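You operate a simulated robot arm through the tools that you are given. There is no shell and no other tool. Be economical: measure what you need, move in short steps, check, and stop when the job is done.

The job below is to be done with a simulated robot arm. You get a single attempt, and the scene is never put back.

JOB
Let the teal battery charge full, switch off and shut it in the steel box. Set down upright: teal battery.

It is judged by the outcome, as a careful person would: the job done as asked, and still so three seconds after it is handed in. It fails if anything else is knocked over, pushed out of place, dropped, spilled or broken.

ROBOT AND FRAMES
A 7-joint arm with a fingered hand on a trunk, on a base that drives. Base frame: it is fixed to the floor where the robot stands at the start and does not move with it; the origin is under the middle of the robot, x ahead of it, y to its left, z up; the surface under the hand at the start is at about z = 0.88. Lengths are in m, angles in degrees, forces in N, time in s.
With the tool pointing down near the work surface it reaches from about 0.36 to 0.7 m from the robot's upright axis, wherever it stands. Its first joint turns from -69.0 to 172.0 degrees. Places, roughly: battery box lid [0.5, -0.2, 1]; battery charger [0.5, 0, 0.9]; charger switch [0.5, 0.1, 0.9]; inside of the steel battery box [0.5, -0.2, 0.9]; outlet strip switch [0.8, 0.2, 0.9]; vice lever [0.5, 0.6, 1]. Payload 3.2 kg.
The tool frame sits at the grasp point between the pads (the TCP): z along the fingers, y along the line on which they close. The tips reach 0.026 m beyond it. Largest opening 0.088 m; the body of the gripper starts 0.03 m behind the TCP. The gripper is a hand of 5 fingers: y runs from the thumb to the fingers, the wrist lies at [-0.016, -0.108, -0.172] in the tool frame, and closing takes about 1.5 s.
Orientation is that of the tool frame in the base frame, as a unit quaternion [x, y, z, w]. With the fingers straight down and the wrist toward the robot, the tool's x, y and z point along [0, 1, 0], [1, 0, 0] and [0, 0, -1] of the base frame.

CONTROLS
- The arm moves only by the tool arm_command. Its argument "series" is a list of rows, each a list of 7 numbers: the shift along the tool's x, y, z in mm, then the turn, a rotation vector about the tool's x, y, z in degrees, then the finger opening in mm, from 0 to 88. In form: [[dx, dy, dz, ax, ay, az, jaw], ...]. A call has 1 to 20 rows; each row is the pose to reach, as a shift and turn from the pose commanded when the call began, along the tool's axes at that moment. Rows are played at 5 a second. More than 0.05 m and 8.6 degrees between two rows, or a gripper value outside its range, and nothing of the call is played. Where a pose cannot be reached the arm comes as near as it can. A force on the tool above 50 N (or 10 N above the force at the start of the call, whichever is more), or a blocked arm, ends the call early, and 0.2 s more pass. Each finger travels about 0.072 m/s and halts on what it meets, pressing with about 32 N; the grip force reading is that of the motor and also rises with nothing between the fingers. The clock runs only during rows and for 0.2 s after the last one: add rows that repeat a pose to give the fingers time. The reply holds the time, the measured pose of the TCP, the force on the tool along the base axes, the opening and the grip force, in the units named above and with some noise, with the torque about the TCP (base axes, N m) and any sound that the robot's microphone picked up.
- Cameras (640 x 400 px; columns grow to the right, rows downward): "scene" is now at [0.132, -0.0142, 1.4035]; the picture's right is [-0.17, -0.99, 0.00], its down [-0.68, 0.12, -0.72] and it looks along [0.71, -0.12, -0.69] (base axes); focal length 267 px, centre (320, 200). "wrist" rides on the gripper at [0.067, -0.097, -0.117] in the tool frame; the picture's right is [-0.71, 0.33, -0.62], its down [-0.65, -0.65, 0.39] and it looks along [-0.28, 0.68, 0.68] (tool axes); focal length 234 px, centre (320, 200). There is no depth. A picture from a camera that has moved, and an enlarged one, comes with that camera's place and axes in the base frame and with its lens.
- camera(camera): a new picture of that camera. The clock stands still meanwhile.
- slide_trunk(by): slides the trunk up (or, below 0, down) by that many m; the arm and the scene camera ride with it, the base frame stays. It gives what a move gives, with no picture.
- drive_base(legs): drives the robot by 1 to 6 legs, each [ahead, left, turn to the left] in m, m and degrees, along the robot's own axes; the way and the turn of a leg run together, so that a leg with both is an arc; at most 1.5 m and 180 degrees a leg. The arm and the cameras ride along, it lands a little off, and it stops where it bumps. It gives what a move gives.
- grasp_type(shape): the hand has 5 fingers and takes this shape, open, in about a second: jaw (thumb against the fingers, like two jaws); tri (thumb and two fingers); tip (a fingertip pinch); poke (one finger out to press); point (the index stretched); flat (the hand flat); cup (the hand cupped); fist (a fist). The gripper value then closes the fingers along that shape, each until it touches; the sizes above hold for jaw. It gives what a move gives, with no picture.
- aim_head(pan, tilt): turns the head with the scene camera to pan (to the left, within 86 degrees either way) and tilt (down, from -29 to 69), counted from straight ahead of the robot. It gives what a move gives.
- close_up(camera, box): a new picture of the part [left, top, right, bottom] of that camera's present view, enlarged. The clock stands still meanwhile.
- sign_off(): hands the job in; it is judged then, once.

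Work in short steps. Places have to be worked out from the pictures, the camera data and where the tool is seen: move nearer, look again, correct. Check each grasp and each placing, and mend what went wrong. You have 120 turns and 82 pictures in all, those below and enlarged ones among them. Open the gripper and draw the arm clear of the work before you hand the job in, unless the task says otherwise; then end with one line.

The tools are called after "Emit:" as name(argument=value, ...) on one line, values as JSON. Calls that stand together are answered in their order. arm_command: Moves the arm, as the interface text tells. Its arguments: {"type":"object","properties":{"series":{"type":"array","items":{"type":"array","items":{"type":"number"}}}},"required":["series"]} The other tools are called the same way: slide_trunk (by) slides the trunk up or down; grasp_type (shape) gives the hand a shape; drive_base (legs) drives the base; aim_head (pan, tilt) turns the head that bears the scene camera; camera (camera) takes a picture; close_up (camera, box) takes an enlarged picture of a part of a camera's view; sign_off () hands the job in.

At the start:

```text
time_s: 0.0
position: [0.4525, 0.0296, 1.17]
orientation: [0.707, 0.707, 0.0, 0.0]
wrist_force: [-0.3, -0.2, 1.0]
wrist_torque: [-0.01, 0.01, -0.01]
finger_gap: 0.0877
gripper_force: 0.0
shape: jaw
trunk travel left (down, up): [-0.725, 0.115]
robot x, y, heading: [-0.0012, 0.0014, 0.3]
head pan, tilt: [-9.8, 44.0]
```

scene: 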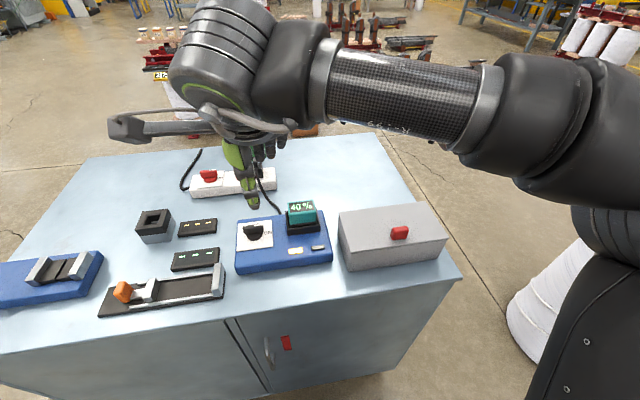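
wrist: 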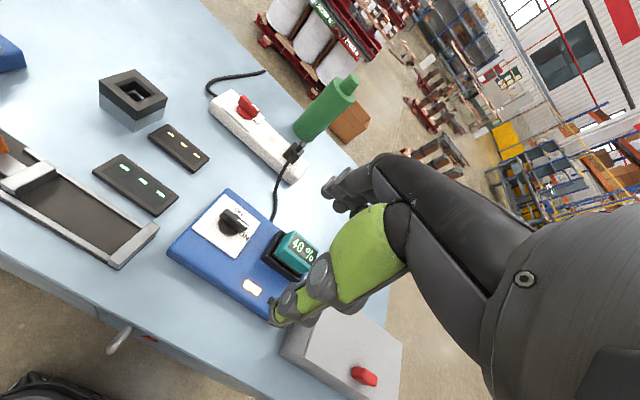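

I see the teal battery at 40% in the charger and the grey box with a red handle on the right. I look closer at the charger, its switch and the box.

Emit:
close_up(camera="scene", box=[220, 180, 460, 330])

Emit:
close_up(camera="wrist", box=[160, 60, 400, 210])

Emit:
close_up(camera="wrist", box=[160, 170, 420, 400])

```text
2.67 times, centred on (340, 255) of scene
camera zoom: at [0.132, -0.0142, 1.4035], right [-0.17, -0.99, 0.0], down [-0.68, 0.12, -0.72], along [0.71, -0.12, -0.69], focal length 711 px, centre (267, 53)
```

zoom: 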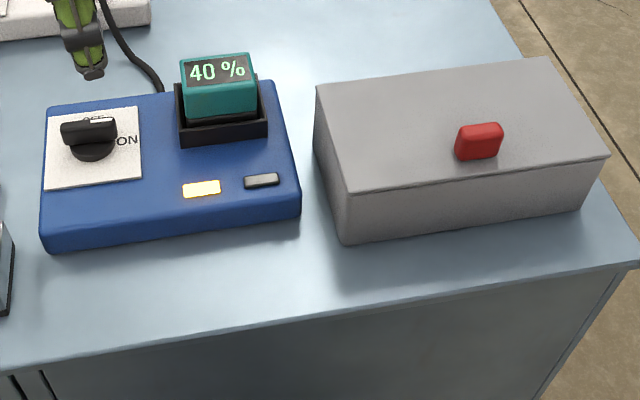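

```text
2.67 times, centred on (280, 135) of wrist
camera zoom: at [0.3538, 0.0965, 1.2872], right [0.33, -0.71, 0.62], down [-0.65, -0.65, -0.39], along [0.68, -0.28, -0.68], focal length 624 px, centre (427, 373)
```

zoom: 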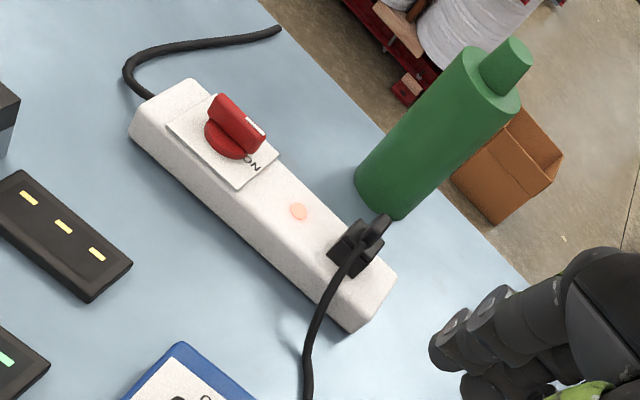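

```text
1.74 times, centred on (290, 285) of wrist
camera zoom: at [0.3538, 0.0965, 1.2872], right [0.33, -0.71, 0.62], down [-0.65, -0.65, -0.39], along [0.68, -0.28, -0.68], focal length 407 px, centre (372, 52)
```

zoom: 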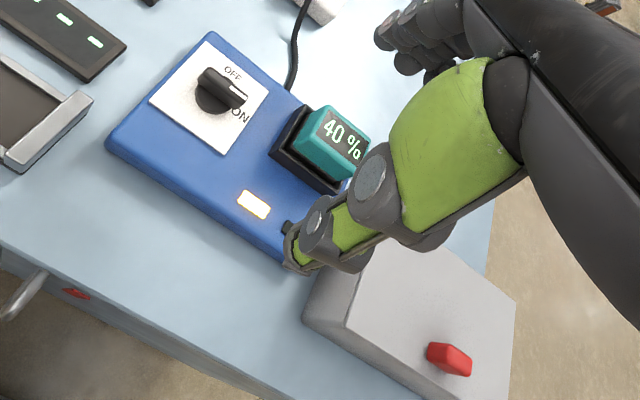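

The charger's knob points to ON and its lamp is orange, so the battery is charging. Meanwhile I move high above the lid handle (about [0.455, -0.24, 0.96]) and check it; the lid appears hinged at the back.

Emit:
arm_command(series=[[-45, 0, 0, 0, 0, 0, 88], [-90, 0, 0, 0, 0, 0, 88], [-135, 0, 0, 0, 0, 0, 88], [-180, 0, 0, 0, 0, 0, 88], [-225, 0, 0, 0, 0, 0, 88], [-270, 0, 0, 0, 0, 0, 88], [-270, 0, 40, 0, 0, 0, 88], [-270, 0, 80, 0, 0, 0, 88], [-270, 0, 80, 0, 0, 0, 88]])

Emit:
camera(camera="scene")

Emit:
camera(camera="wrist")

```text
time_s: 2.0
position: [0.4519, -0.2406, 1.0911]
orientation: [0.707, 0.707, -0.001, 0.0]
wrist_force: [1.6, 0.1, 0.9]
wrist_torque: [-0.02, 0.03, -0.04]
finger_gap: 0.0876
gripper_force: 0.1
shape: jaw
trunk travel left (down, up): [-0.725, 0.115]
robot x, y, heading: [0.0008, 0.0032, 0.1]
head pan, tilt: [-9.8, 44.0]
```

```text
76 pictures are left
camera scene: at [0.1318, -0.0137, 1.4036], right [-0.17, -0.99, 0.0], down [-0.68, 0.12, -0.72], along [0.71, -0.12, -0.69], focal length 267 px, centre (320, 200)
```

scene: 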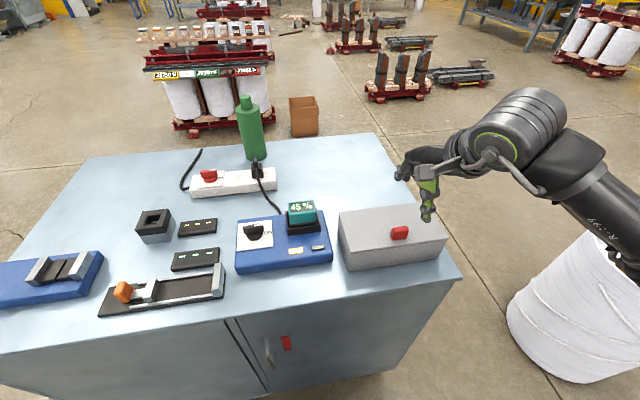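

```text
75 pictures are left
camera wrist: at [0.3531, -0.1739, 1.2084], right [0.33, -0.71, 0.62], down [-0.65, -0.65, -0.39], along [0.68, -0.28, -0.68], focal length 234 px, centre (320, 200)
```

wrist: 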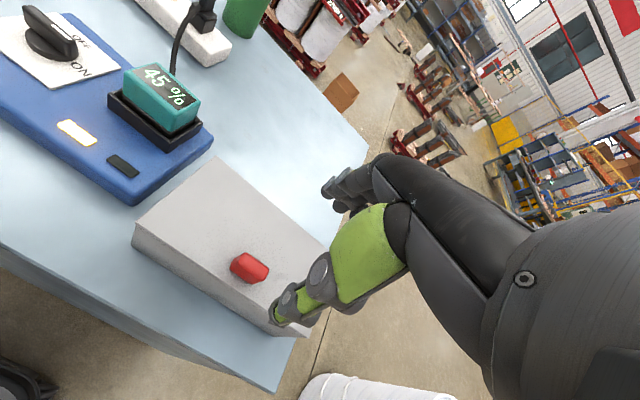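

The gauge is at 45 % after 2 s, so full at about 25 s. Both cameras put the handle at about [0.453, -0.239, 0.96]; let me look closer at it.

Emit:
close_up(camera="scene", box=[330, 180, 460, 280])

Emit:
close_up(camera="wrist", box=[120, 150, 350, 340])

```text
4.00 times, centred on (395, 230) of scene
camera zoom: at [0.1318, -0.0137, 1.4036], right [-0.17, -0.99, 0.0], down [-0.68, 0.12, -0.72], along [0.71, -0.12, -0.69], focal length 1067 px, centre (20, 80)
```

zoom: 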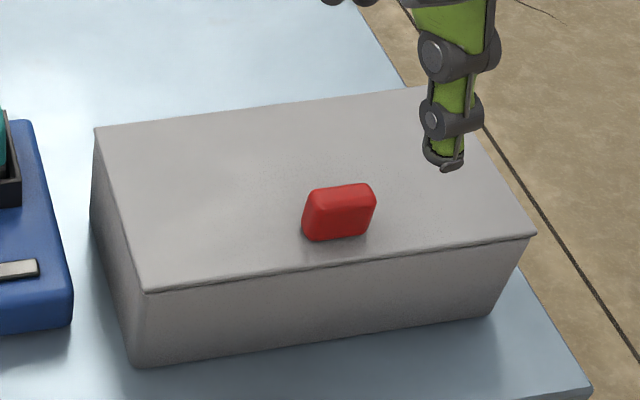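

```text
2.11 times, centred on (235, 245) of wrist
camera zoom: at [0.3531, -0.1739, 1.2084], right [0.33, -0.71, 0.62], down [-0.65, -0.65, -0.39], along [0.68, -0.28, -0.68], focal length 493 px, centre (499, 105)
```

zoom: 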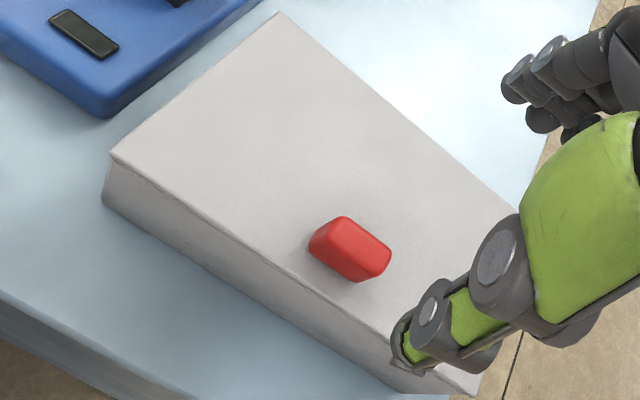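

Handle is a bar about 36 mm along y, 18 mm thick. I descend to TCP z ≈ 0.983 and close on it.

Emit:
arm_command(series=[[0, 1, 40, 0, 0, 0, 70], [0, 1, 75, 0, 0, 0, 60], [0, 1, 95, 0, 0, 0, 55], [0, 1, 108, 0, 0, 0, 50], [0, 1, 108, 0, 0, 0, 50], [0, 1, 108, 0, 0, 0, 50]])

Emit:
close_up(camera="scene", box=[330, 160, 490, 280])

Emit:
camera(camera="wrist")

```text
time_s: 3.4
position: [0.4534, -0.2387, 0.9851]
orientation: [0.707, 0.707, 0.002, 0.003]
wrist_force: [1.6, -1.2, 14.9]
wrist_torque: [-0.23, -0.55, 0.05]
finger_gap: 0.051
gripper_force: 0.0
shape: jaw
trunk travel left (down, up): [-0.725, 0.115]
robot x, y, heading: [0.0013, 0.0033, 0.2]
head pan, tilt: [-9.8, 44.0]
```

```text
3.33 times, centred on (410, 220) of scene
camera zoom: at [0.1297, -0.0132, 1.404], right [-0.17, -0.99, 0.0], down [-0.68, 0.12, -0.72], along [0.71, -0.12, -0.69], focal length 889 px, centre (20, 133)
```

zoom: 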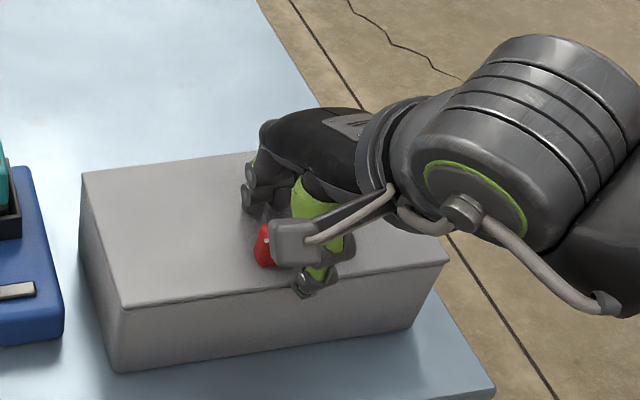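

```text
71 pictures are left
camera wrist: at [0.3544, -0.1726, 1.1013], right [0.33, -0.71, 0.63], down [-0.65, -0.65, -0.39], along [0.68, -0.28, -0.67], focal length 234 px, centre (320, 200)
```

wrist: 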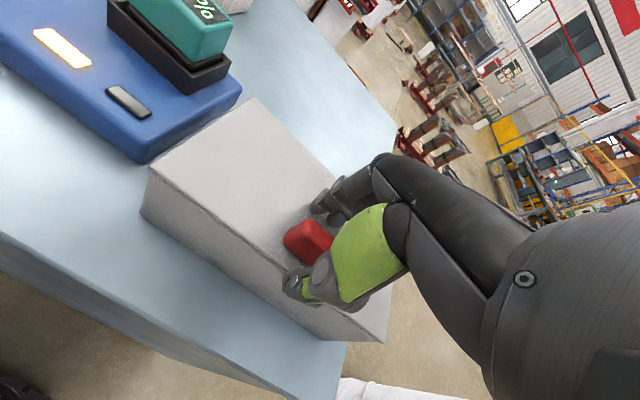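

The fingers straddle the handle with tips lightly touching the lid. I lift 4 mm and close.

Emit:
arm_command(series=[[0, 0, -4, 0, 0, 0, 40], [0, 0, -4, 0, 0, 0, 20], [0, 0, -4, 0, 0, 0, 5], [0, 0, -4, 0, 0, 0, 0], [0, 0, -4, 0, 0, 0, 0], [0, 0, -4, 0, 0, 0, 0]])

Emit:
camera(camera="wrist")

```text
time_s: 4.8
position: [0.4538, -0.2398, 0.9849]
orientation: [0.707, 0.707, 0.0, -0.001]
wrist_force: [-1.5, -0.1, -0.6]
wrist_torque: [0.04, -0.04, -0.23]
finger_gap: 0.0177
gripper_force: 31.9
shape: jaw
trunk travel left (down, up): [-0.725, 0.115]
robot x, y, heading: [0.0012, -0.0012, -0.1]
head pan, tilt: [-9.8, 44.0]
```

```text
70 pictures are left
camera wrist: at [0.3556, -0.1735, 1.103], right [0.33, -0.71, 0.62], down [-0.65, -0.65, -0.39], along [0.68, -0.28, -0.68], focal length 234 px, centre (320, 200)
```

wrist: 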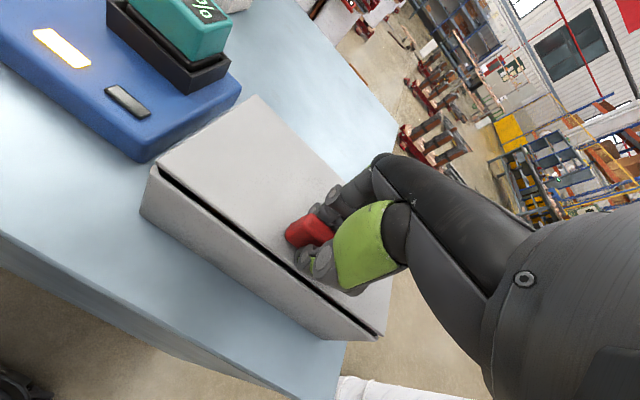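

The grasp holds and the lid already parts at the front: it hinges along the back edge (x ≈ 0.549). I swing it along the arc about that hinge, first to 40°.

Emit:
arm_command(series=[[0, 3, -6, 4, 0, 0, 0], [0, 6, -13, 8, 0, 0, 0], [0, 9, -19, 12, 0, 0, 0], [0, 13, -25, 16, 0, 0, 0], [0, 18, -30, 20, 0, 0, 0], [0, 22.5, -35.6, 24, 0, 0, 0], [0, 28, -40.5, 28, 0, 0, 0], [0, 33, -45, 32, 0, 0, 0], [0, 39, -49, 36, 0, 0, 0], [0, 44.7, -53, 40, 0, 0, 0], [0, 44.7, -53, 40, 0, 0, 0]])

Emit:
camera(camera="scene")

```text
time_s: 7.2
position: [0.4986, -0.239, 1.0401]
orientation: [0.663, 0.665, -0.243, -0.243]
wrist_force: [0.3, -0.1, 0.6]
wrist_torque: [-0.06, 0.0, 0.01]
finger_gap: 0.014
gripper_force: 31.4
shape: jaw
trunk travel left (down, up): [-0.725, 0.115]
robot x, y, heading: [-0.0006, -0.0006, 0.1]
head pan, tilt: [-9.8, 44.0]
```

```text
69 pictures are left
camera scene: at [0.1314, -0.0145, 1.4036], right [-0.17, -0.99, 0.0], down [-0.68, 0.12, -0.72], along [0.71, -0.12, -0.69], focal length 267 px, centre (320, 200)
```

scene: 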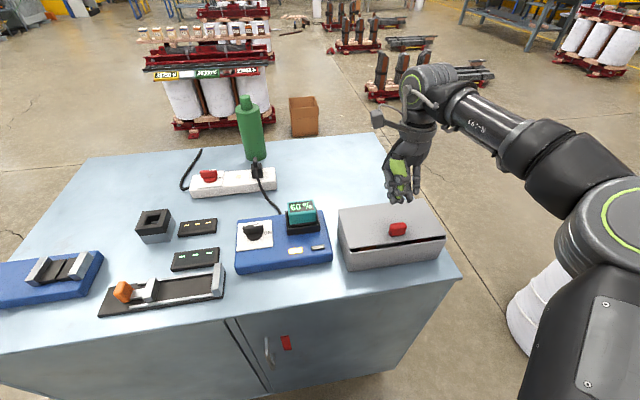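

The fingers slipped off, but the lid stays ajar by itself. I look closer.

Emit:
close_up(camera="scene", box=[320, 180, 460, 280])

Emit:
camera(camera="wrist")

```text
4.00 times, centred on (390, 230) of scene
camera zoom: at [0.1314, -0.0145, 1.4036], right [-0.17, -0.99, 0.0], down [-0.68, 0.12, -0.72], along [0.71, -0.12, -0.69], focal length 1067 px, centre (40, 80)
```

zoom: 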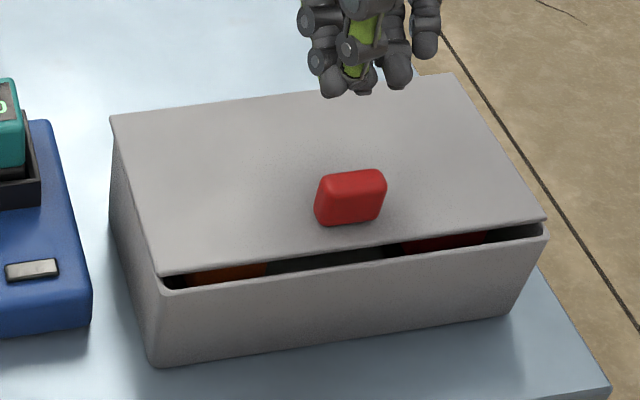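

```text
67 pictures are left
camera wrist: at [0.4975, -0.1731, 1.192], right [0.66, -0.71, 0.26], down [-0.75, -0.65, 0.12], along [0.08, -0.28, -0.96], focal length 234 px, centre (320, 200)
```

wrist: 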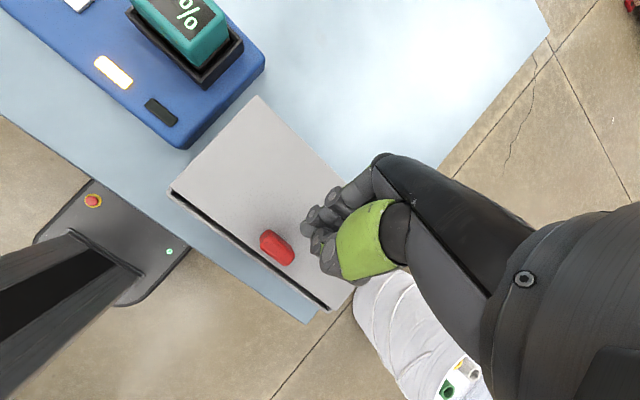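

The lid holds where it is left, at about 6°. I go back above the handle, tilted to match it, open to 50 mm.

Emit:
arm_command(series=[[0, -5, 0, -7, 0, 0, 25], [0, -10, 5, -14, 0, 0, 35], [0, -15, 15, -21, 0, 0, 50], [0, -20, 25, -28, 0, 0, 50], [0, -24.7, 33.7, -34, 0, 0, 50], [0, -24.7, 33.7, -34, 0, 0, 50], [0, -24.7, 33.7, -34, 0, 0, 50]])

Emit:
camera(camera="wrist")

```text
time_s: 8.8
position: [0.4575, -0.2402, 1.0293]
orientation: [0.706, 0.706, -0.036, -0.036]
wrist_force: [-0.1, 0.2, -0.4]
wrist_torque: [0.0, -0.01, -0.03]
finger_gap: 0.0498
gripper_force: 0.1
shape: jaw
trunk travel left (down, up): [-0.725, 0.115]
robot x, y, heading: [-0.0011, 0.0018, 0.1]
head pan, tilt: [-9.8, 44.0]
```

```text
66 pictures are left
camera wrist: at [0.3719, -0.1736, 1.1559], right [0.39, -0.71, 0.59], down [-0.69, -0.65, -0.32], along [0.61, -0.28, -0.74], focal length 234 px, centre (320, 200)
```

wrist: 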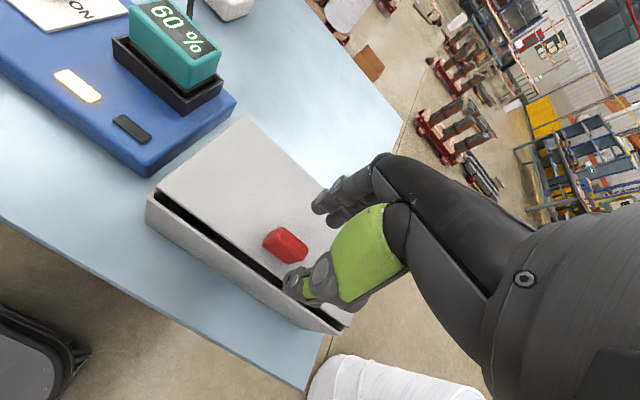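

Aligned. I descend 37 mm onto the lid and close with the tips touching.

Emit:
arm_command(series=[[0, 2, 18, 0, 0, 0, 50], [0, 4, 30, 0, 0, 0, 45], [0, 4, 36, 0, 0, 0, 40], [0, 4, 36, 0, 0, 0, 20], [0, 4, 36, 0, 0, 0, 0], [0, 4, 36, 0, 0, 0, 0], [0, 4, 36, 0, 0, 0, 0], [0, 4, 36, 0, 0, 0, 0]])

Emit:
camera(camera="wrist")

```text
time_s: 10.6
position: [0.4558, -0.2402, 0.9936]
orientation: [0.706, 0.707, -0.037, -0.037]
wrist_force: [-1.5, 0.4, -2.8]
wrist_torque: [0.02, -0.11, -0.03]
finger_gap: 0.0118
gripper_force: 31.8
shape: jaw
trunk travel left (down, up): [-0.725, 0.115]
robot x, y, heading: [0.0019, -0.0002, -0.5]
head pan, tilt: [-9.8, 44.0]
```

```text
65 pictures are left
camera wrist: at [0.3715, -0.1737, 1.1197], right [0.4, -0.71, 0.59], down [-0.69, -0.65, -0.32], along [0.6, -0.28, -0.75], focal length 234 px, centre (320, 200)
```

wrist: 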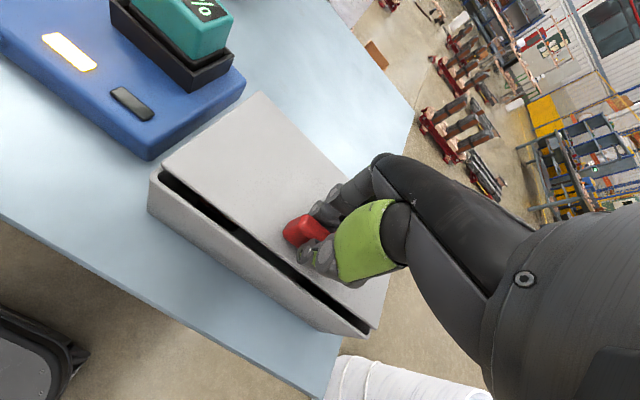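

The pinch caught only the -y end of the handle (its centre is nearer y = -0.230). I reopen, shift 10 mm to +y and regrip slightly lower.

Emit:
arm_command(series=[[0, 0, -2, 0, 0, 0, 20], [0, 0, -4, 0, 0, 0, 45], [0, 0, -4, 0, 0, 0, 45], [6, 2, -2, 0, 0, 0, 45], [11, 3, 1, 0, 0, 0, 45], [11, 3, 2, 0, 0, 0, 25], [11, 3, 2, 0, 0, 0, 0], [11, 3, 2, 0, 0, 0, 0], [11, 3, 2, 0, 0, 0, 0], [11, 3, 2, 0, 0, 0, 0]])

Emit:
camera(camera="wrist")

Emit:
close_up(camera="scene", box=[320, 180, 460, 280])

```text
time_s: 12.8
position: [0.4602, -0.2276, 0.9906]
orientation: [0.707, 0.706, -0.037, -0.037]
wrist_force: [-1.2, -0.2, -2.8]
wrist_torque: [0.02, -0.07, 0.07]
finger_gap: 0.011
gripper_force: 31.7
shape: jaw
trunk travel left (down, up): [-0.725, 0.115]
robot x, y, heading: [-0.002, 0.001, 0.1]
head pan, tilt: [-9.8, 44.0]
```

```text
64 pictures are left
camera wrist: at [0.3751, -0.1625, 1.1167], right [0.4, -0.71, 0.59], down [-0.69, -0.65, -0.32], along [0.6, -0.28, -0.75], focal length 234 px, centre (320, 200)
```

wrist: 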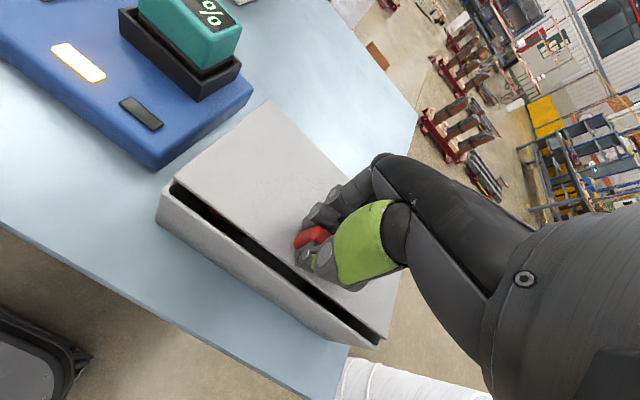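

```text
4.00 times, centred on (390, 230) of scene
camera zoom: at [0.132, -0.0144, 1.4035], right [-0.17, -0.99, 0.0], down [-0.68, 0.12, -0.72], along [0.71, -0.12, -0.69], focal length 1067 px, centre (40, 80)
```

zoom: 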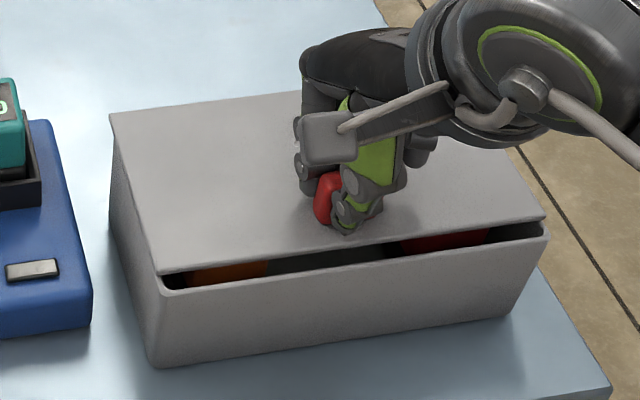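

The pinch now sits on the handle. I swing slowly another 30° about the hinge.

Emit:
arm_command(series=[[0, 3.3, -8, 5, 0, 0, 0], [0, 7.2, -15.6, 10, 0, 0, 0], [0, 11.8, -22.9, 15, 0, 0, 0], [0, 17.1, -29.8, 20, 0, 0, 0], [0, 22.9, -36.2, 25, 0, 0, 0], [0, 29.2, -42, 30, 0, 0, 0]])

Emit:
close_up(camera="scene", box=[280, 140, 470, 280])

```text
time_s: 14.2
position: [0.4939, -0.2282, 1.0295]
orientation: [0.672, 0.673, -0.219, -0.218]
wrist_force: [0.2, 0.2, -0.5]
wrist_torque: [-0.02, 0.02, -0.01]
finger_gap: 0.009
gripper_force: 31.7
shape: jaw
trunk travel left (down, up): [-0.725, 0.115]
robot x, y, heading: [-0.0017, 0.0005, 0.1]
head pan, tilt: [-9.8, 44.0]
```

```text
2.86 times, centred on (375, 210) of scene
camera zoom: at [0.1328, -0.0136, 1.4035], right [-0.17, -0.99, 0.0], down [-0.68, 0.12, -0.72], along [0.71, -0.12, -0.69], focal length 762 px, centre (163, 171)
```

zoom: 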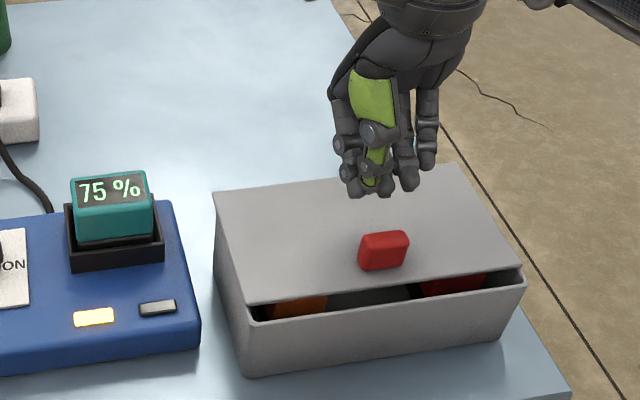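

The fingers slipped again though the lid gained a few degrees; I'll later pinch the handle by its ends instead. The gauge is at 75 %, so I now move to the charger switch (about [0.535, 0.069]) to be ready when it is full.

Emit:
arm_command(series=[[0, 0, -35, -6, 0, 0, 50], [40, 1, -60, -12, 0, 0, 60], [85, 2, -64, -18, 0, 0, 60], [130, 3, -64, -24, 0, 0, 60], [175, 4, -64, -30, 0, 0, 60], [215, 4, -64, -36, 0, 0, 60], [255, 4, -64, -36, 0, 0, 60], [297, 4, -64, -36, 0, 0, 60], [297, 4, -64, -36, 0, 0, 60]])

Emit:
camera(camera="wrist")

Emit:
close_up(camera="scene", box=[220, 180, 350, 280])

Emit:
close_up(camera="scene", box=[330, 180, 460, 280])

```text
time_s: 16.2
position: [0.5332, 0.067, 1.0769]
orientation: [0.707, 0.707, 0.001, 0.0]
wrist_force: [0.3, 0.2, -0.3]
wrist_torque: [0.01, -0.01, -0.01]
finger_gap: 0.0597
gripper_force: 0.1
shape: jaw
trunk travel left (down, up): [-0.725, 0.115]
robot x, y, heading: [0.0037, -0.0029, -0.2]
head pan, tilt: [-9.8, 44.0]
```

```text
61 pictures are left
camera wrist: at [0.4338, 0.1339, 1.1946], right [0.33, -0.71, 0.62], down [-0.65, -0.65, -0.39], along [0.68, -0.28, -0.68], focal length 234 px, centre (320, 200)
```

wrist: 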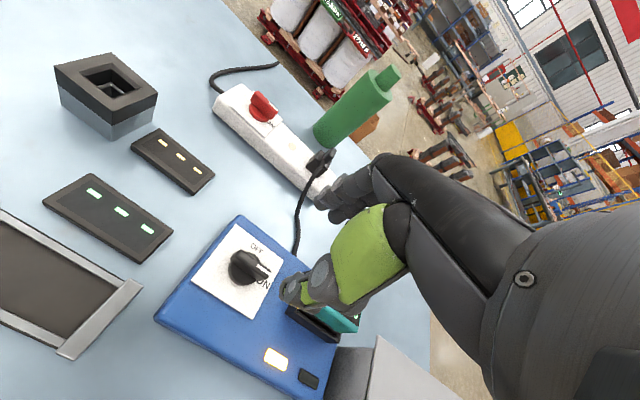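

```text
4.00 times, centred on (285, 230) of scene
camera zoom: at [0.1318, -0.0157, 1.4035], right [-0.17, -0.99, 0.0], down [-0.68, 0.12, -0.72], along [0.71, -0.12, -0.69], focal length 1067 px, centre (460, 80)
```

zoom: 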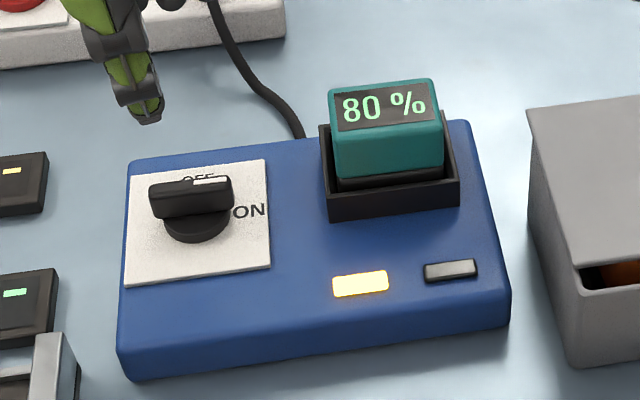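

```text
4.00 times, centred on (395, 230) of scene
camera zoom: at [0.1318, -0.0157, 1.4035], right [-0.17, -0.99, 0.0], down [-0.68, 0.12, -0.72], along [0.71, -0.12, -0.69], focal length 1067 px, centre (20, 80)
```

zoom: 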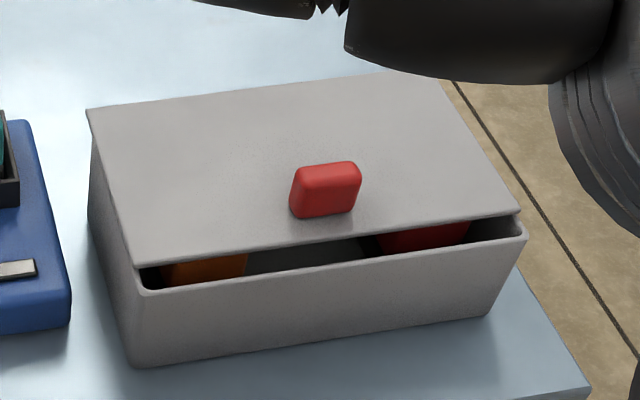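

Knob axis is about [0.544, 0.071], its bar along y, top near z 0.942. I descend with fingers straddling it, stopping at TCP z ≈ 0.952.

Emit:
arm_command(series=[[3, 10, 40, 0, 0, 0, 55], [3, 10, 80, 0, 0, 0, 50], [3, 10, 105, 0, 0, 0, 50], [3, 10, 125, 0, 0, 0, 50], [3, 10, 125, 0, 0, 0, 50]])

Emit:
camera(camera="wrist")

Emit:
close_up(camera="scene", box=[200, 160, 360, 280])

```text
time_s: 17.4
position: [0.5449, 0.0715, 0.9536]
orientation: [0.707, 0.708, 0.0, 0.0]
wrist_force: [0.8, 0.2, -0.3]
wrist_torque: [0.02, 0.01, -0.01]
finger_gap: 0.0505
gripper_force: 0.1
shape: jaw
trunk travel left (down, up): [-0.725, 0.115]
robot x, y, heading: [-0.0009, -0.0015, -0.0]
head pan, tilt: [-9.8, 44.0]
```

```text
58 pictures are left
camera wrist: at [0.4462, 0.1376, 1.0709], right [0.33, -0.71, 0.62], down [-0.65, -0.65, -0.39], along [0.68, -0.28, -0.68], focal length 234 px, centre (320, 200)
```

wrist: 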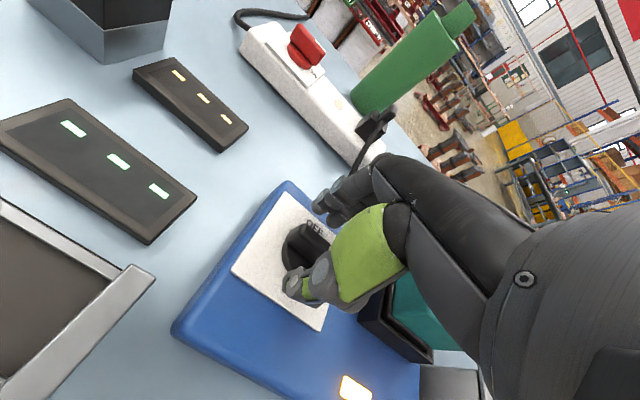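

```text
3.33 times, centred on (280, 220) of scene
camera zoom: at [0.1317, -0.0141, 1.4036], right [-0.17, -0.99, 0.0], down [-0.68, 0.12, -0.72], along [0.71, -0.12, -0.69], focal length 889 px, centre (453, 133)
```

zoom: 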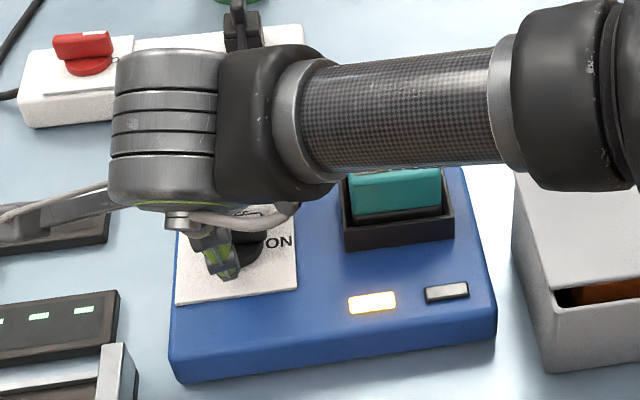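

Fingers straddle the bar, a bit to its -y half. I shift 6 mm to +y, go 6 mm lower, close, then hold while it finishes charging.

Emit:
arm_command(series=[[6, 0, 3, 0, 0, 0, 50], [6, 0, 6, 0, 0, 0, 40], [6, 0, 6, 0, 0, 0, 25], [6, 0, 6, 0, 0, 0, 10], [6, 0, 6, 0, 0, 0, 8], [6, 0, 6, 0, 0, 0, 8], [6, 0, 6, 0, 0, 0, 8], [6, 0, 6, 0, 0, 0, 8], [6, 0, 6, 0, 0, 0, 8], [6, 0, 6, 0, 0, 0, 8]])

Emit:
camera(camera="wrist")

```text
time_s: 19.6
position: [0.5434, 0.0776, 0.9493]
orientation: [0.707, 0.707, 0.002, 0.0]
wrist_force: [0.1, 2.1, 14.0]
wrist_torque: [-0.09, 0.1, -0.03]
finger_gap: 0.0177
gripper_force: 32.2
shape: jaw
trunk travel left (down, up): [-0.725, 0.115]
robot x, y, heading: [0.0019, 0.0019, 0.3]
head pan, tilt: [-9.8, 44.0]
```

```text
56 pictures are left
camera wrist: at [0.4446, 0.1442, 1.0673], right [0.33, -0.71, 0.62], down [-0.65, -0.65, -0.39], along [0.68, -0.28, -0.68], focal length 234 px, centre (320, 200)
```

wrist: 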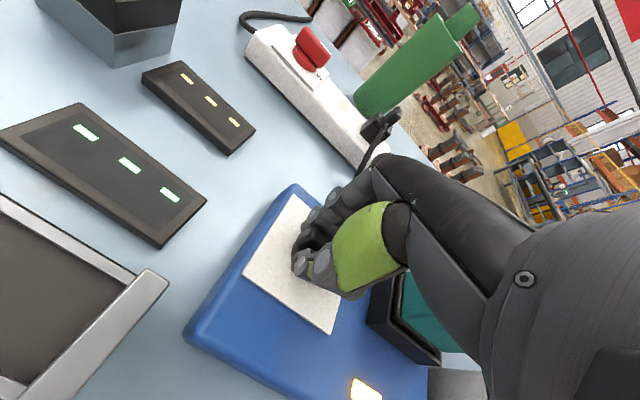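

The bar is pinched (17.7 mm), knob unmoved and lamp still orange. I hold still for the charge to complete.

Emit:
arm_command(series=[[0, 0, -1, 0, 0, 0, 8], [0, 0, -2, 0, 0, 0, 8], [0, 0, -2, 0, 0, 0, 8], [0, 0, -2, 0, 0, 0, 8], [0, 0, -2, 0, 0, 0, 8], [0, 0, -2, 0, 0, 0, 8], [0, 0, -2, 0, 0, 0, 8], [0, 0, -2, 0, 0, 0, 8], [0, 0, -2, 0, 0, 0, 8], [0, 0, -2, 0, 0, 0, 8], [0, 0, -2, 0, 0, 0, 8], [0, 0, -2, 0, 0, 0, 8], [0, 0, -2, 0, 0, 0, 8], [0, 0, -2, 0, 0, 0, 8], [0, 0, -2, 0, 0, 0, 8], [0, 0, -2, 0, 0, 0, 8], [0, 0, -2, 0, 0, 0, 8], [0, 0, -2, 0, 0, 0, 8], [0, 0, -2, 0, 0, 0, 8], [0, 0, -2, 0, 0, 0, 8]])

Emit:
arm_command(series=[[0, 0, 0, 0, 0, 0, 8], [0, 0, 0, 0, 0, 0, 8], [0, 0, 0, 0, 0, 0, 8], [0, 0, 0, 0, 0, 0, 8], [0, 0, 0, 0, 0, 0, 8], [0, 0, 0, 0, 0, 0, 8]])

Emit:
camera(camera="scene")

```text
time_s: 23.8
position: [0.5433, 0.0776, 0.9497]
orientation: [0.707, 0.707, -0.001, 0.0]
wrist_force: [-1.6, 2.6, 4.5]
wrist_torque: [0.0, 0.14, -0.07]
finger_gap: 0.0178
gripper_force: 31.6
shape: jaw
trunk travel left (down, up): [-0.725, 0.115]
robot x, y, heading: [-0.0018, 0.0019, 0.0]
head pan, tilt: [-9.8, 44.0]
```

```text
time_s: 25.2
position: [0.5439, 0.0775, 0.9503]
orientation: [0.707, 0.707, 0.0, 0.0]
wrist_force: [-2.2, 2.4, 4.0]
wrist_torque: [0.0, 0.15, -0.03]
finger_gap: 0.0176
gripper_force: 32.3
shape: jaw
trunk travel left (down, up): [-0.725, 0.115]
robot x, y, heading: [0.0005, 0.0062, 0.1]
head pan, tilt: [-9.8, 44.0]
```

```text
55 pictures are left
camera scene: at [0.1307, -0.0134, 1.4037], right [-0.17, -0.99, 0.0], down [-0.68, 0.12, -0.72], along [0.71, -0.12, -0.69], focal length 267 px, centre (320, 200)
```

scene: 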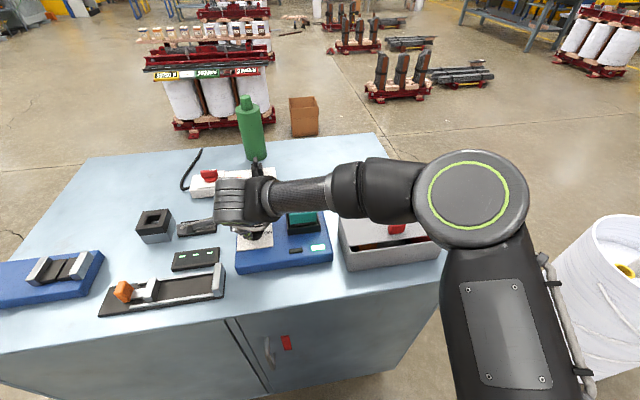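

The orange lamp is out and the green one is lit: full. I turn the knob counter-clockwise (towards OFF, away from the robot), 48° first.

Emit:
arm_command(series=[[0, -1, 0, 0, 0, -8, 8], [0, -2, 0, 0, 0, -16, 8], [-1, -3, 0, 0, 0, -24, 8], [-1, -3.5, 0, 0, 0, -32, 8], [-2, -4, 0, 0, 0, -40, 8], [-2, -5, 0, 0, 0, -48, 8]])

Emit:
camera(camera="wrist")

Emit:
camera(camera="scene")

```text
time_s: 26.6
position: [0.5367, 0.0767, 0.9501]
orientation: [0.357, 0.934, 0.0, 0.001]
wrist_force: [-10.2, 5.6, 5.1]
wrist_torque: [-0.13, 0.36, -0.1]
finger_gap: 0.0166
gripper_force: 31.7
shape: jaw
trunk travel left (down, up): [-0.725, 0.115]
robot x, y, heading: [-0.003, 0.0004, 0.0]
head pan, tilt: [-9.8, 44.0]
```

```text
54 pictures are left
camera wrist: at [0.4205, 0.0488, 1.0679], right [0.75, -0.23, 0.62], down [0.05, -0.92, -0.39], along [0.66, 0.32, -0.68], focal length 234 px, centre (320, 200)
```

wrist: 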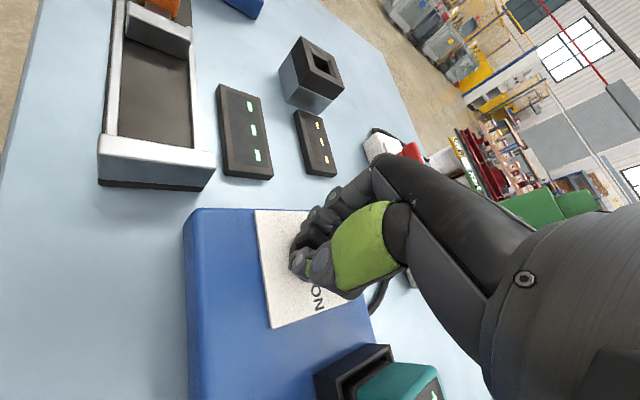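

```text
53 pictures are left
camera scene: at [0.1282, -0.013, 1.404], right [-0.17, -0.99, 0.0], down [-0.68, 0.12, -0.72], along [0.71, -0.12, -0.69], focal length 267 px, centre (320, 200)
```

scene: 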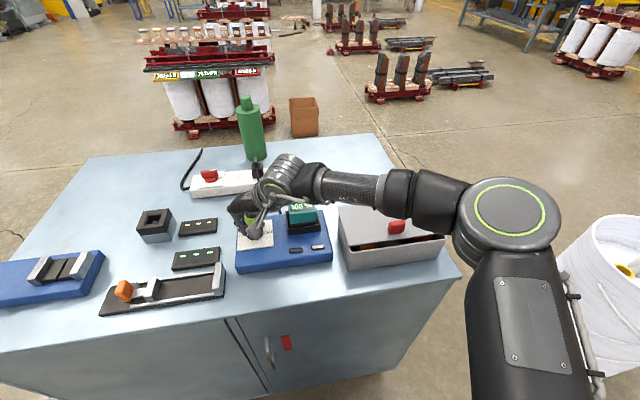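

The yaw went smoothly, with a -10 N side force in x (my pivot is a bit too near). I check the lamp and the hand-battery clearance.

Emit:
close_up(camera="scene", box=[210, 150, 350, 280])

```text
3.08 times, centred on (280, 215) of scene
camera zoom: at [0.1282, -0.013, 1.404], right [-0.17, -0.99, 0.0], down [-0.68, 0.12, -0.72], along [0.71, -0.12, -0.69], focal length 821 px, centre (443, 154)
```

zoom: 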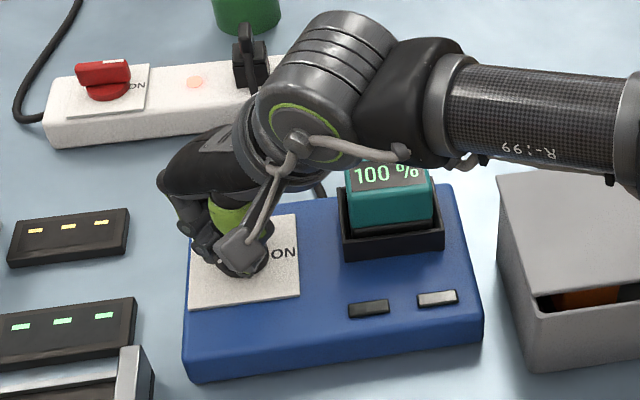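

100 % shown and both lamps are out, so it is switching off. I finish the turn to about 88°, easing 3 mm to +x.

Emit:
arm_command(series=[[-1, 1, 0, 0, 0, -8, 8], [-2, 2, 0, 0, 0, -16, 8], [-2, 2, 0, 0, 0, -24, 8], [-2, 2, 0, 0, 0, -32, 8], [-2, 2, 0, 0, 0, -40, 8], [-2, 2, 0, 0, 0, -40, 8]])

Emit:
close_up(camera="scene", box=[210, 150, 350, 280])

Emit:
camera(camera="wrist")

```text
time_s: 27.6
position: [0.5111, 0.0702, 0.9524]
orientation: [0.303, 0.953, 0.012, 0.029]
wrist_force: [9.8, 6.9, -1.2]
wrist_torque: [0.27, -0.16, 0.19]
finger_gap: 0.014
gripper_force: 32.6
shape: jaw
out of reach, approached as far as the arm can: row 1, 2, 3, 4
trunk travel left (down, up): [-0.725, 0.115]
robot x, y, heading: [0.0001, 0.0014, -0.0]
head pan, tilt: [-9.8, 44.0]
stopped in row 4: the force on the tool passed its limit at 57 N (the readings are from after the stop); the commanded pose is now the measured one
```

```text
3.08 times, centred on (280, 215) of scene
camera zoom: at [0.1346, -0.0117, 1.4032], right [-0.17, -0.99, 0.0], down [-0.68, 0.12, -0.72], along [0.71, -0.12, -0.69], focal length 821 px, centre (443, 154)
```

zoom: 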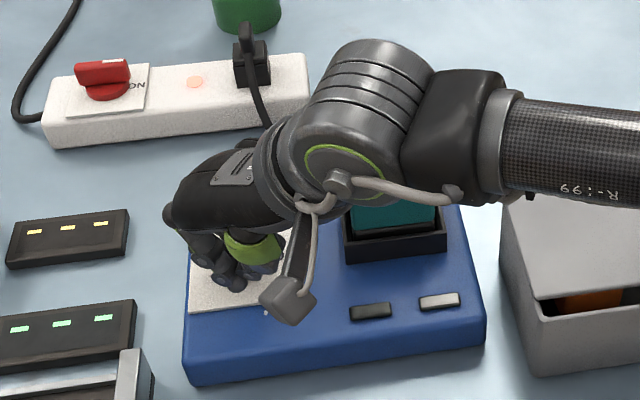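

```text
50 pictures are left
camera wrist: at [0.3921, 0.0281, 1.0628], right [0.73, -0.14, 0.67], down [0.18, -0.91, -0.38], along [0.66, 0.4, -0.64], focal length 234 px, centre (320, 200)
```

wrist: 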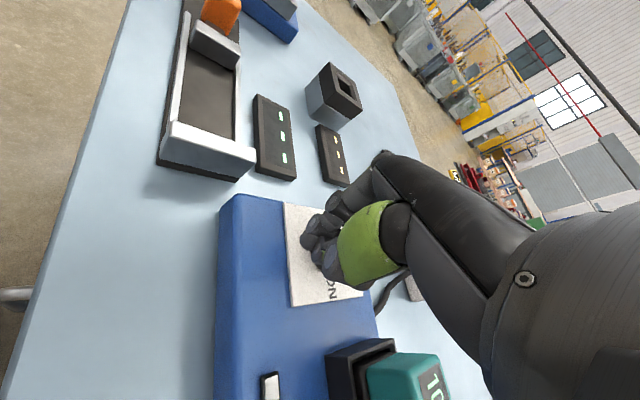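

The arm hit a wrist limit and slipped off the knob toward the front. I rise straight up and look at the knob.

Emit:
arm_command(series=[[0, 0, -10, 0, 0, 0, 30], [0, 0, -40, 0, 0, 4, 50], [0, 0, -80, 0, 0, 12, 50], [0, 0, -120, 0, 0, 20, 50], [0, -40, -130, 0, 0, 28, 50], [0, -80, -130, 0, 0, 36, 50]])

Emit:
camera(camera="scene")

Emit:
close_up(camera="scene", box=[210, 170, 350, 280])

```text
time_s: 29.0
position: [0.4528, 0.0034, 1.0816]
orientation: [0.583, 0.812, 0.02, 0.024]
wrist_force: [0.5, 0.1, 0.7]
wrist_torque: [-0.03, 0.0, -0.02]
finger_gap: 0.0494
gripper_force: 0.0
shape: jaw
trunk travel left (down, up): [-0.725, 0.115]
robot x, y, heading: [0.0006, -0.0017, 0.2]
head pan, tilt: [-9.8, 44.0]
```

```text
49 pictures are left
camera scene: at [0.1311, -0.0148, 1.4037], right [-0.17, -0.99, 0.0], down [-0.68, 0.12, -0.72], along [0.71, -0.12, -0.69], focal length 267 px, centre (320, 200)
```

scene: 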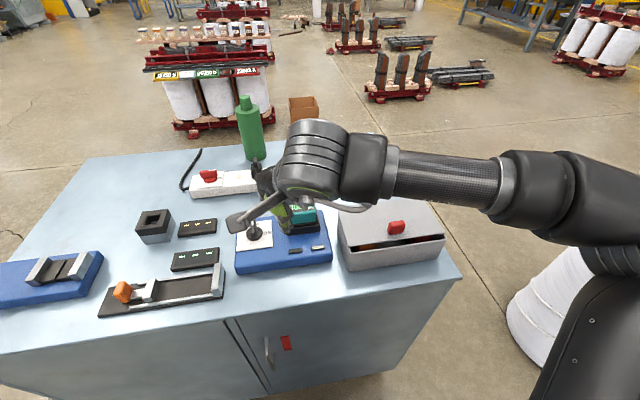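

```text
3.64 times, centred on (280, 225) of scene
camera zoom: at [0.1311, -0.0148, 1.4037], right [-0.17, -0.99, 0.0], down [-0.68, 0.12, -0.72], along [0.71, -0.12, -0.69], focal length 970 px, centre (466, 109)
```

zoom: 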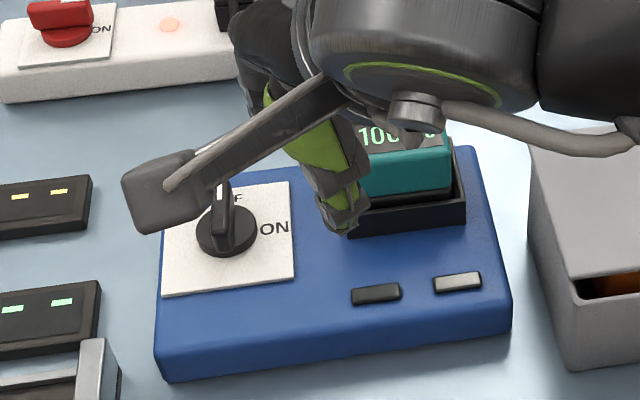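

The knob now points to OFF and both lamps are dark. Next the lid: my regrips were too shallow (tips 5–8 mm above the lid), so I go back above the handle, at 10° tilt and shifted so the pads centre on it.

Emit:
arm_command(series=[[-36, -11, 0, 2.2, 0.3, 3.1, 50], [-71, -22, 0, 4.5, 0.65, 6.2, 50], [-107, -33, 5, 6.7, 1, 9.3, 50], [-142, -44, 10, 9, 1.3, 12.4, 50], [-178, -54, 20, 11.2, 1.6, 15.5, 45], [-213.5, -65.4, 29, 13.5, 1.95, 18.6, 40], [-213.5, -65.4, 29, 13.5, 1.95, 18.6, 40]])

Emit:
camera(camera="wrist")

Emit:
close_up(camera="scene", box=[210, 160, 470, 290])

```text
time_s: 30.6
position: [0.4622, -0.224, 1.0504]
orientation: [0.704, 0.705, -0.065, -0.061]
wrist_force: [-0.4, 0.2, 0.9]
wrist_torque: [-0.04, 0.0, 0.01]
finger_gap: 0.0406
gripper_force: 0.0
shape: jaw
trunk travel left (down, up): [-0.725, 0.115]
robot x, y, heading: [-0.0026, 0.0, 0.0]
head pan, tilt: [-9.8, 44.0]
```

```text
47 pictures are left
camera wrist: at [0.3859, -0.1559, 1.1828], right [0.44, -0.71, 0.56], down [-0.71, -0.65, -0.26], along [0.55, -0.28, -0.79], focal length 234 px, centre (320, 200)
```

wrist: 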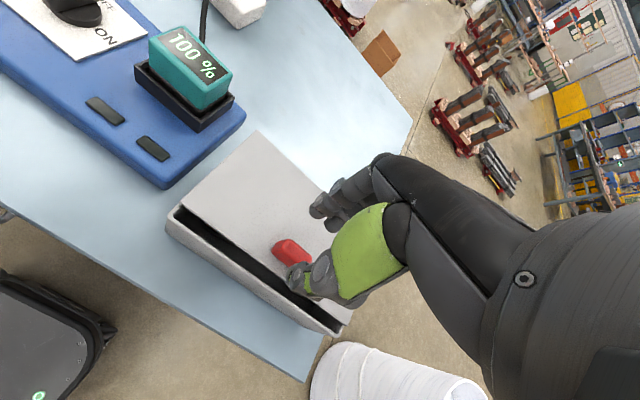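

```text
2.46 times, centred on (340, 225) of scene
camera zoom: at [0.1325, -0.0133, 1.4036], right [-0.17, -0.99, 0.0], down [-0.68, 0.12, -0.72], along [0.71, -0.12, -0.69], focal length 656 px, centre (271, 138)
```

zoom: 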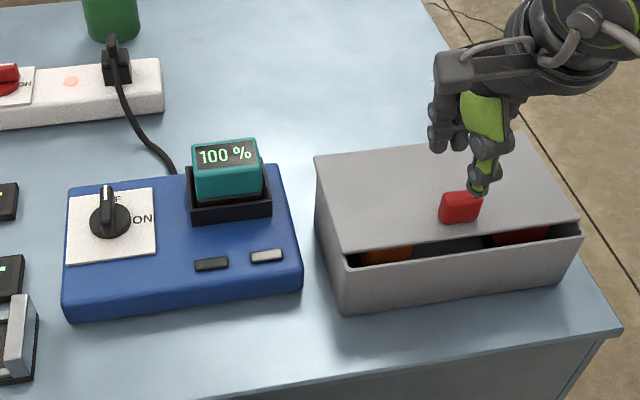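

Knob clearly at OFF, battery 100 %. The handle is at [0.459, -0.230]; I descend until the tips press on the lid, then close there.

Emit:
arm_command(series=[[-3, 4, 25, 0, 0, 0, 40], [-3, 7, 42, 0, 0, 0, 40], [-3, 8, 50, 0, 0, 0, 40], [-3, 8, 55, 0, 0, 0, 40], [-3, 8, 55, 0, 0, 0, 40]])

Emit:
arm_command(series=[[0, 0, 0, 0, 0, 0, 20], [0, 0, 1, 0, 0, 0, 0], [0, 0, 2, 0, 0, 0, 0], [0, 0, 2, 0, 0, 0, 0], [0, 0, 2, 0, 0, 0, 0]])

Emit:
camera(camera="wrist")

```text
time_s: 31.8
position: [0.4607, -0.2254, 0.9949]
orientation: [0.704, 0.705, -0.063, -0.063]
wrist_force: [0.4, 0.8, 0.0]
wrist_torque: [-0.01, 0.02, 0.02]
finger_gap: 0.0403
gripper_force: 0.1
shape: jaw
trunk travel left (down, up): [-0.725, 0.115]
robot x, y, heading: [-0.0013, 0.002, 0.0]
head pan, tilt: [-9.8, 44.0]
```

```text
time_s: 33.0
position: [0.46, -0.2251, 0.9938]
orientation: [0.704, 0.705, -0.062, -0.061]
wrist_force: [-0.3, -1.1, 5.0]
wrist_torque: [-0.03, -0.1, 0.12]
finger_gap: 0.0116
gripper_force: 31.8
shape: jaw
trunk travel left (down, up): [-0.725, 0.115]
robot x, y, heading: [0.0005, -0.001, 0.1]
head pan, tilt: [-9.8, 44.0]
```

```text
45 pictures are left
camera wrist: at [0.3837, -0.158, 1.1265], right [0.44, -0.71, 0.56], down [-0.71, -0.65, -0.27], along [0.55, -0.28, -0.79], focal length 234 px, centre (320, 200)
```

wrist: 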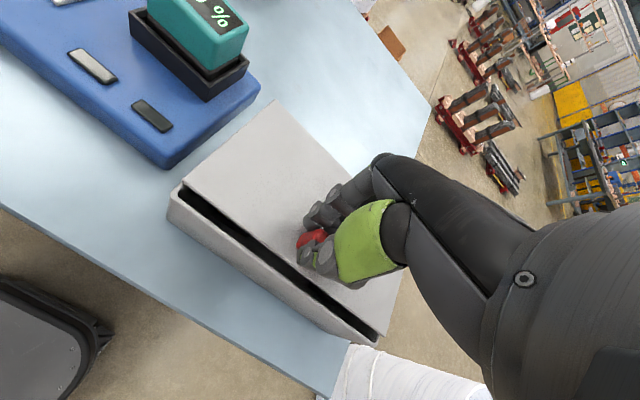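

No contact force on the way down and a narrow 11.6 mm pinch: still on the handle's top. I reopen and push lower until the tips really touch.

Emit:
arm_command(series=[[0, 0, -2, 0, 0, 0, 25], [0, 0, -2, 0, 0, 0, 40], [0, 0, 2, 0, 0, 0, 40], [0, 0, 5, 0, 0, 0, 40], [0, 0, 8, 0, 0, 0, 40], [0, 0, 8, 0, 0, 0, 40]])

Emit:
arm_command(series=[[0, 0, 0, 0, 0, 0, 20], [0, 0, 0, 0, 0, 0, 0], [0, 0, 0, 0, 0, 0, 0], [0, 0, 0, 0, 0, 0, 0], [0, 0, 0, 0, 0, 0, 0]])

Emit:
close_up(camera="scene", box=[320, 170, 480, 280])

```text
time_s: 34.4
position: [0.4576, -0.2235, 0.9875]
orientation: [0.705, 0.704, -0.061, -0.058]
wrist_force: [1.5, -1.8, 20.3]
wrist_torque: [-0.01, -0.51, -0.02]
finger_gap: 0.0394
gripper_force: 0.1
shape: jaw
trunk travel left (down, up): [-0.725, 0.115]
robot x, y, heading: [0.0026, 0.0039, -0.1]
head pan, tilt: [-9.8, 44.0]
```

```text
time_s: 35.6
position: [0.4562, -0.2237, 0.9859]
orientation: [0.704, 0.705, -0.063, -0.061]
wrist_force: [-1.2, 0.5, 11.2]
wrist_torque: [-0.05, -0.2, 0.13]
finger_gap: 0.0177
gripper_force: 32.3
shape: jaw
trunk travel left (down, up): [-0.725, 0.115]
robot x, y, heading: [-0.0015, -0.0028, -0.0]
head pan, tilt: [-9.8, 44.0]
```

```text
3.64 times, centred on (400, 225) of scene
camera zoom: at [0.1301, -0.0129, 1.4038], right [-0.17, -0.99, 0.0], down [-0.68, 0.12, -0.72], along [0.71, -0.12, -0.69], focal length 970 px, centre (29, 109)
```

zoom: 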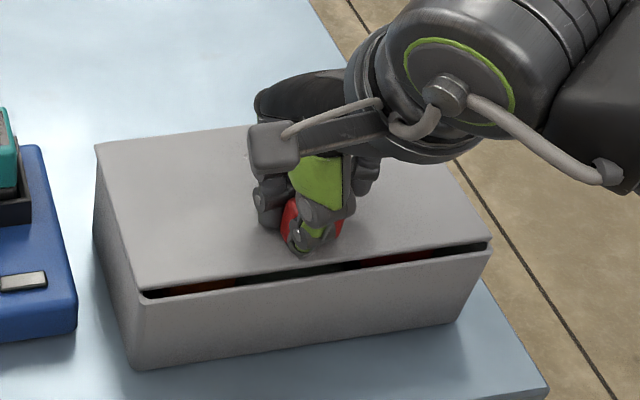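

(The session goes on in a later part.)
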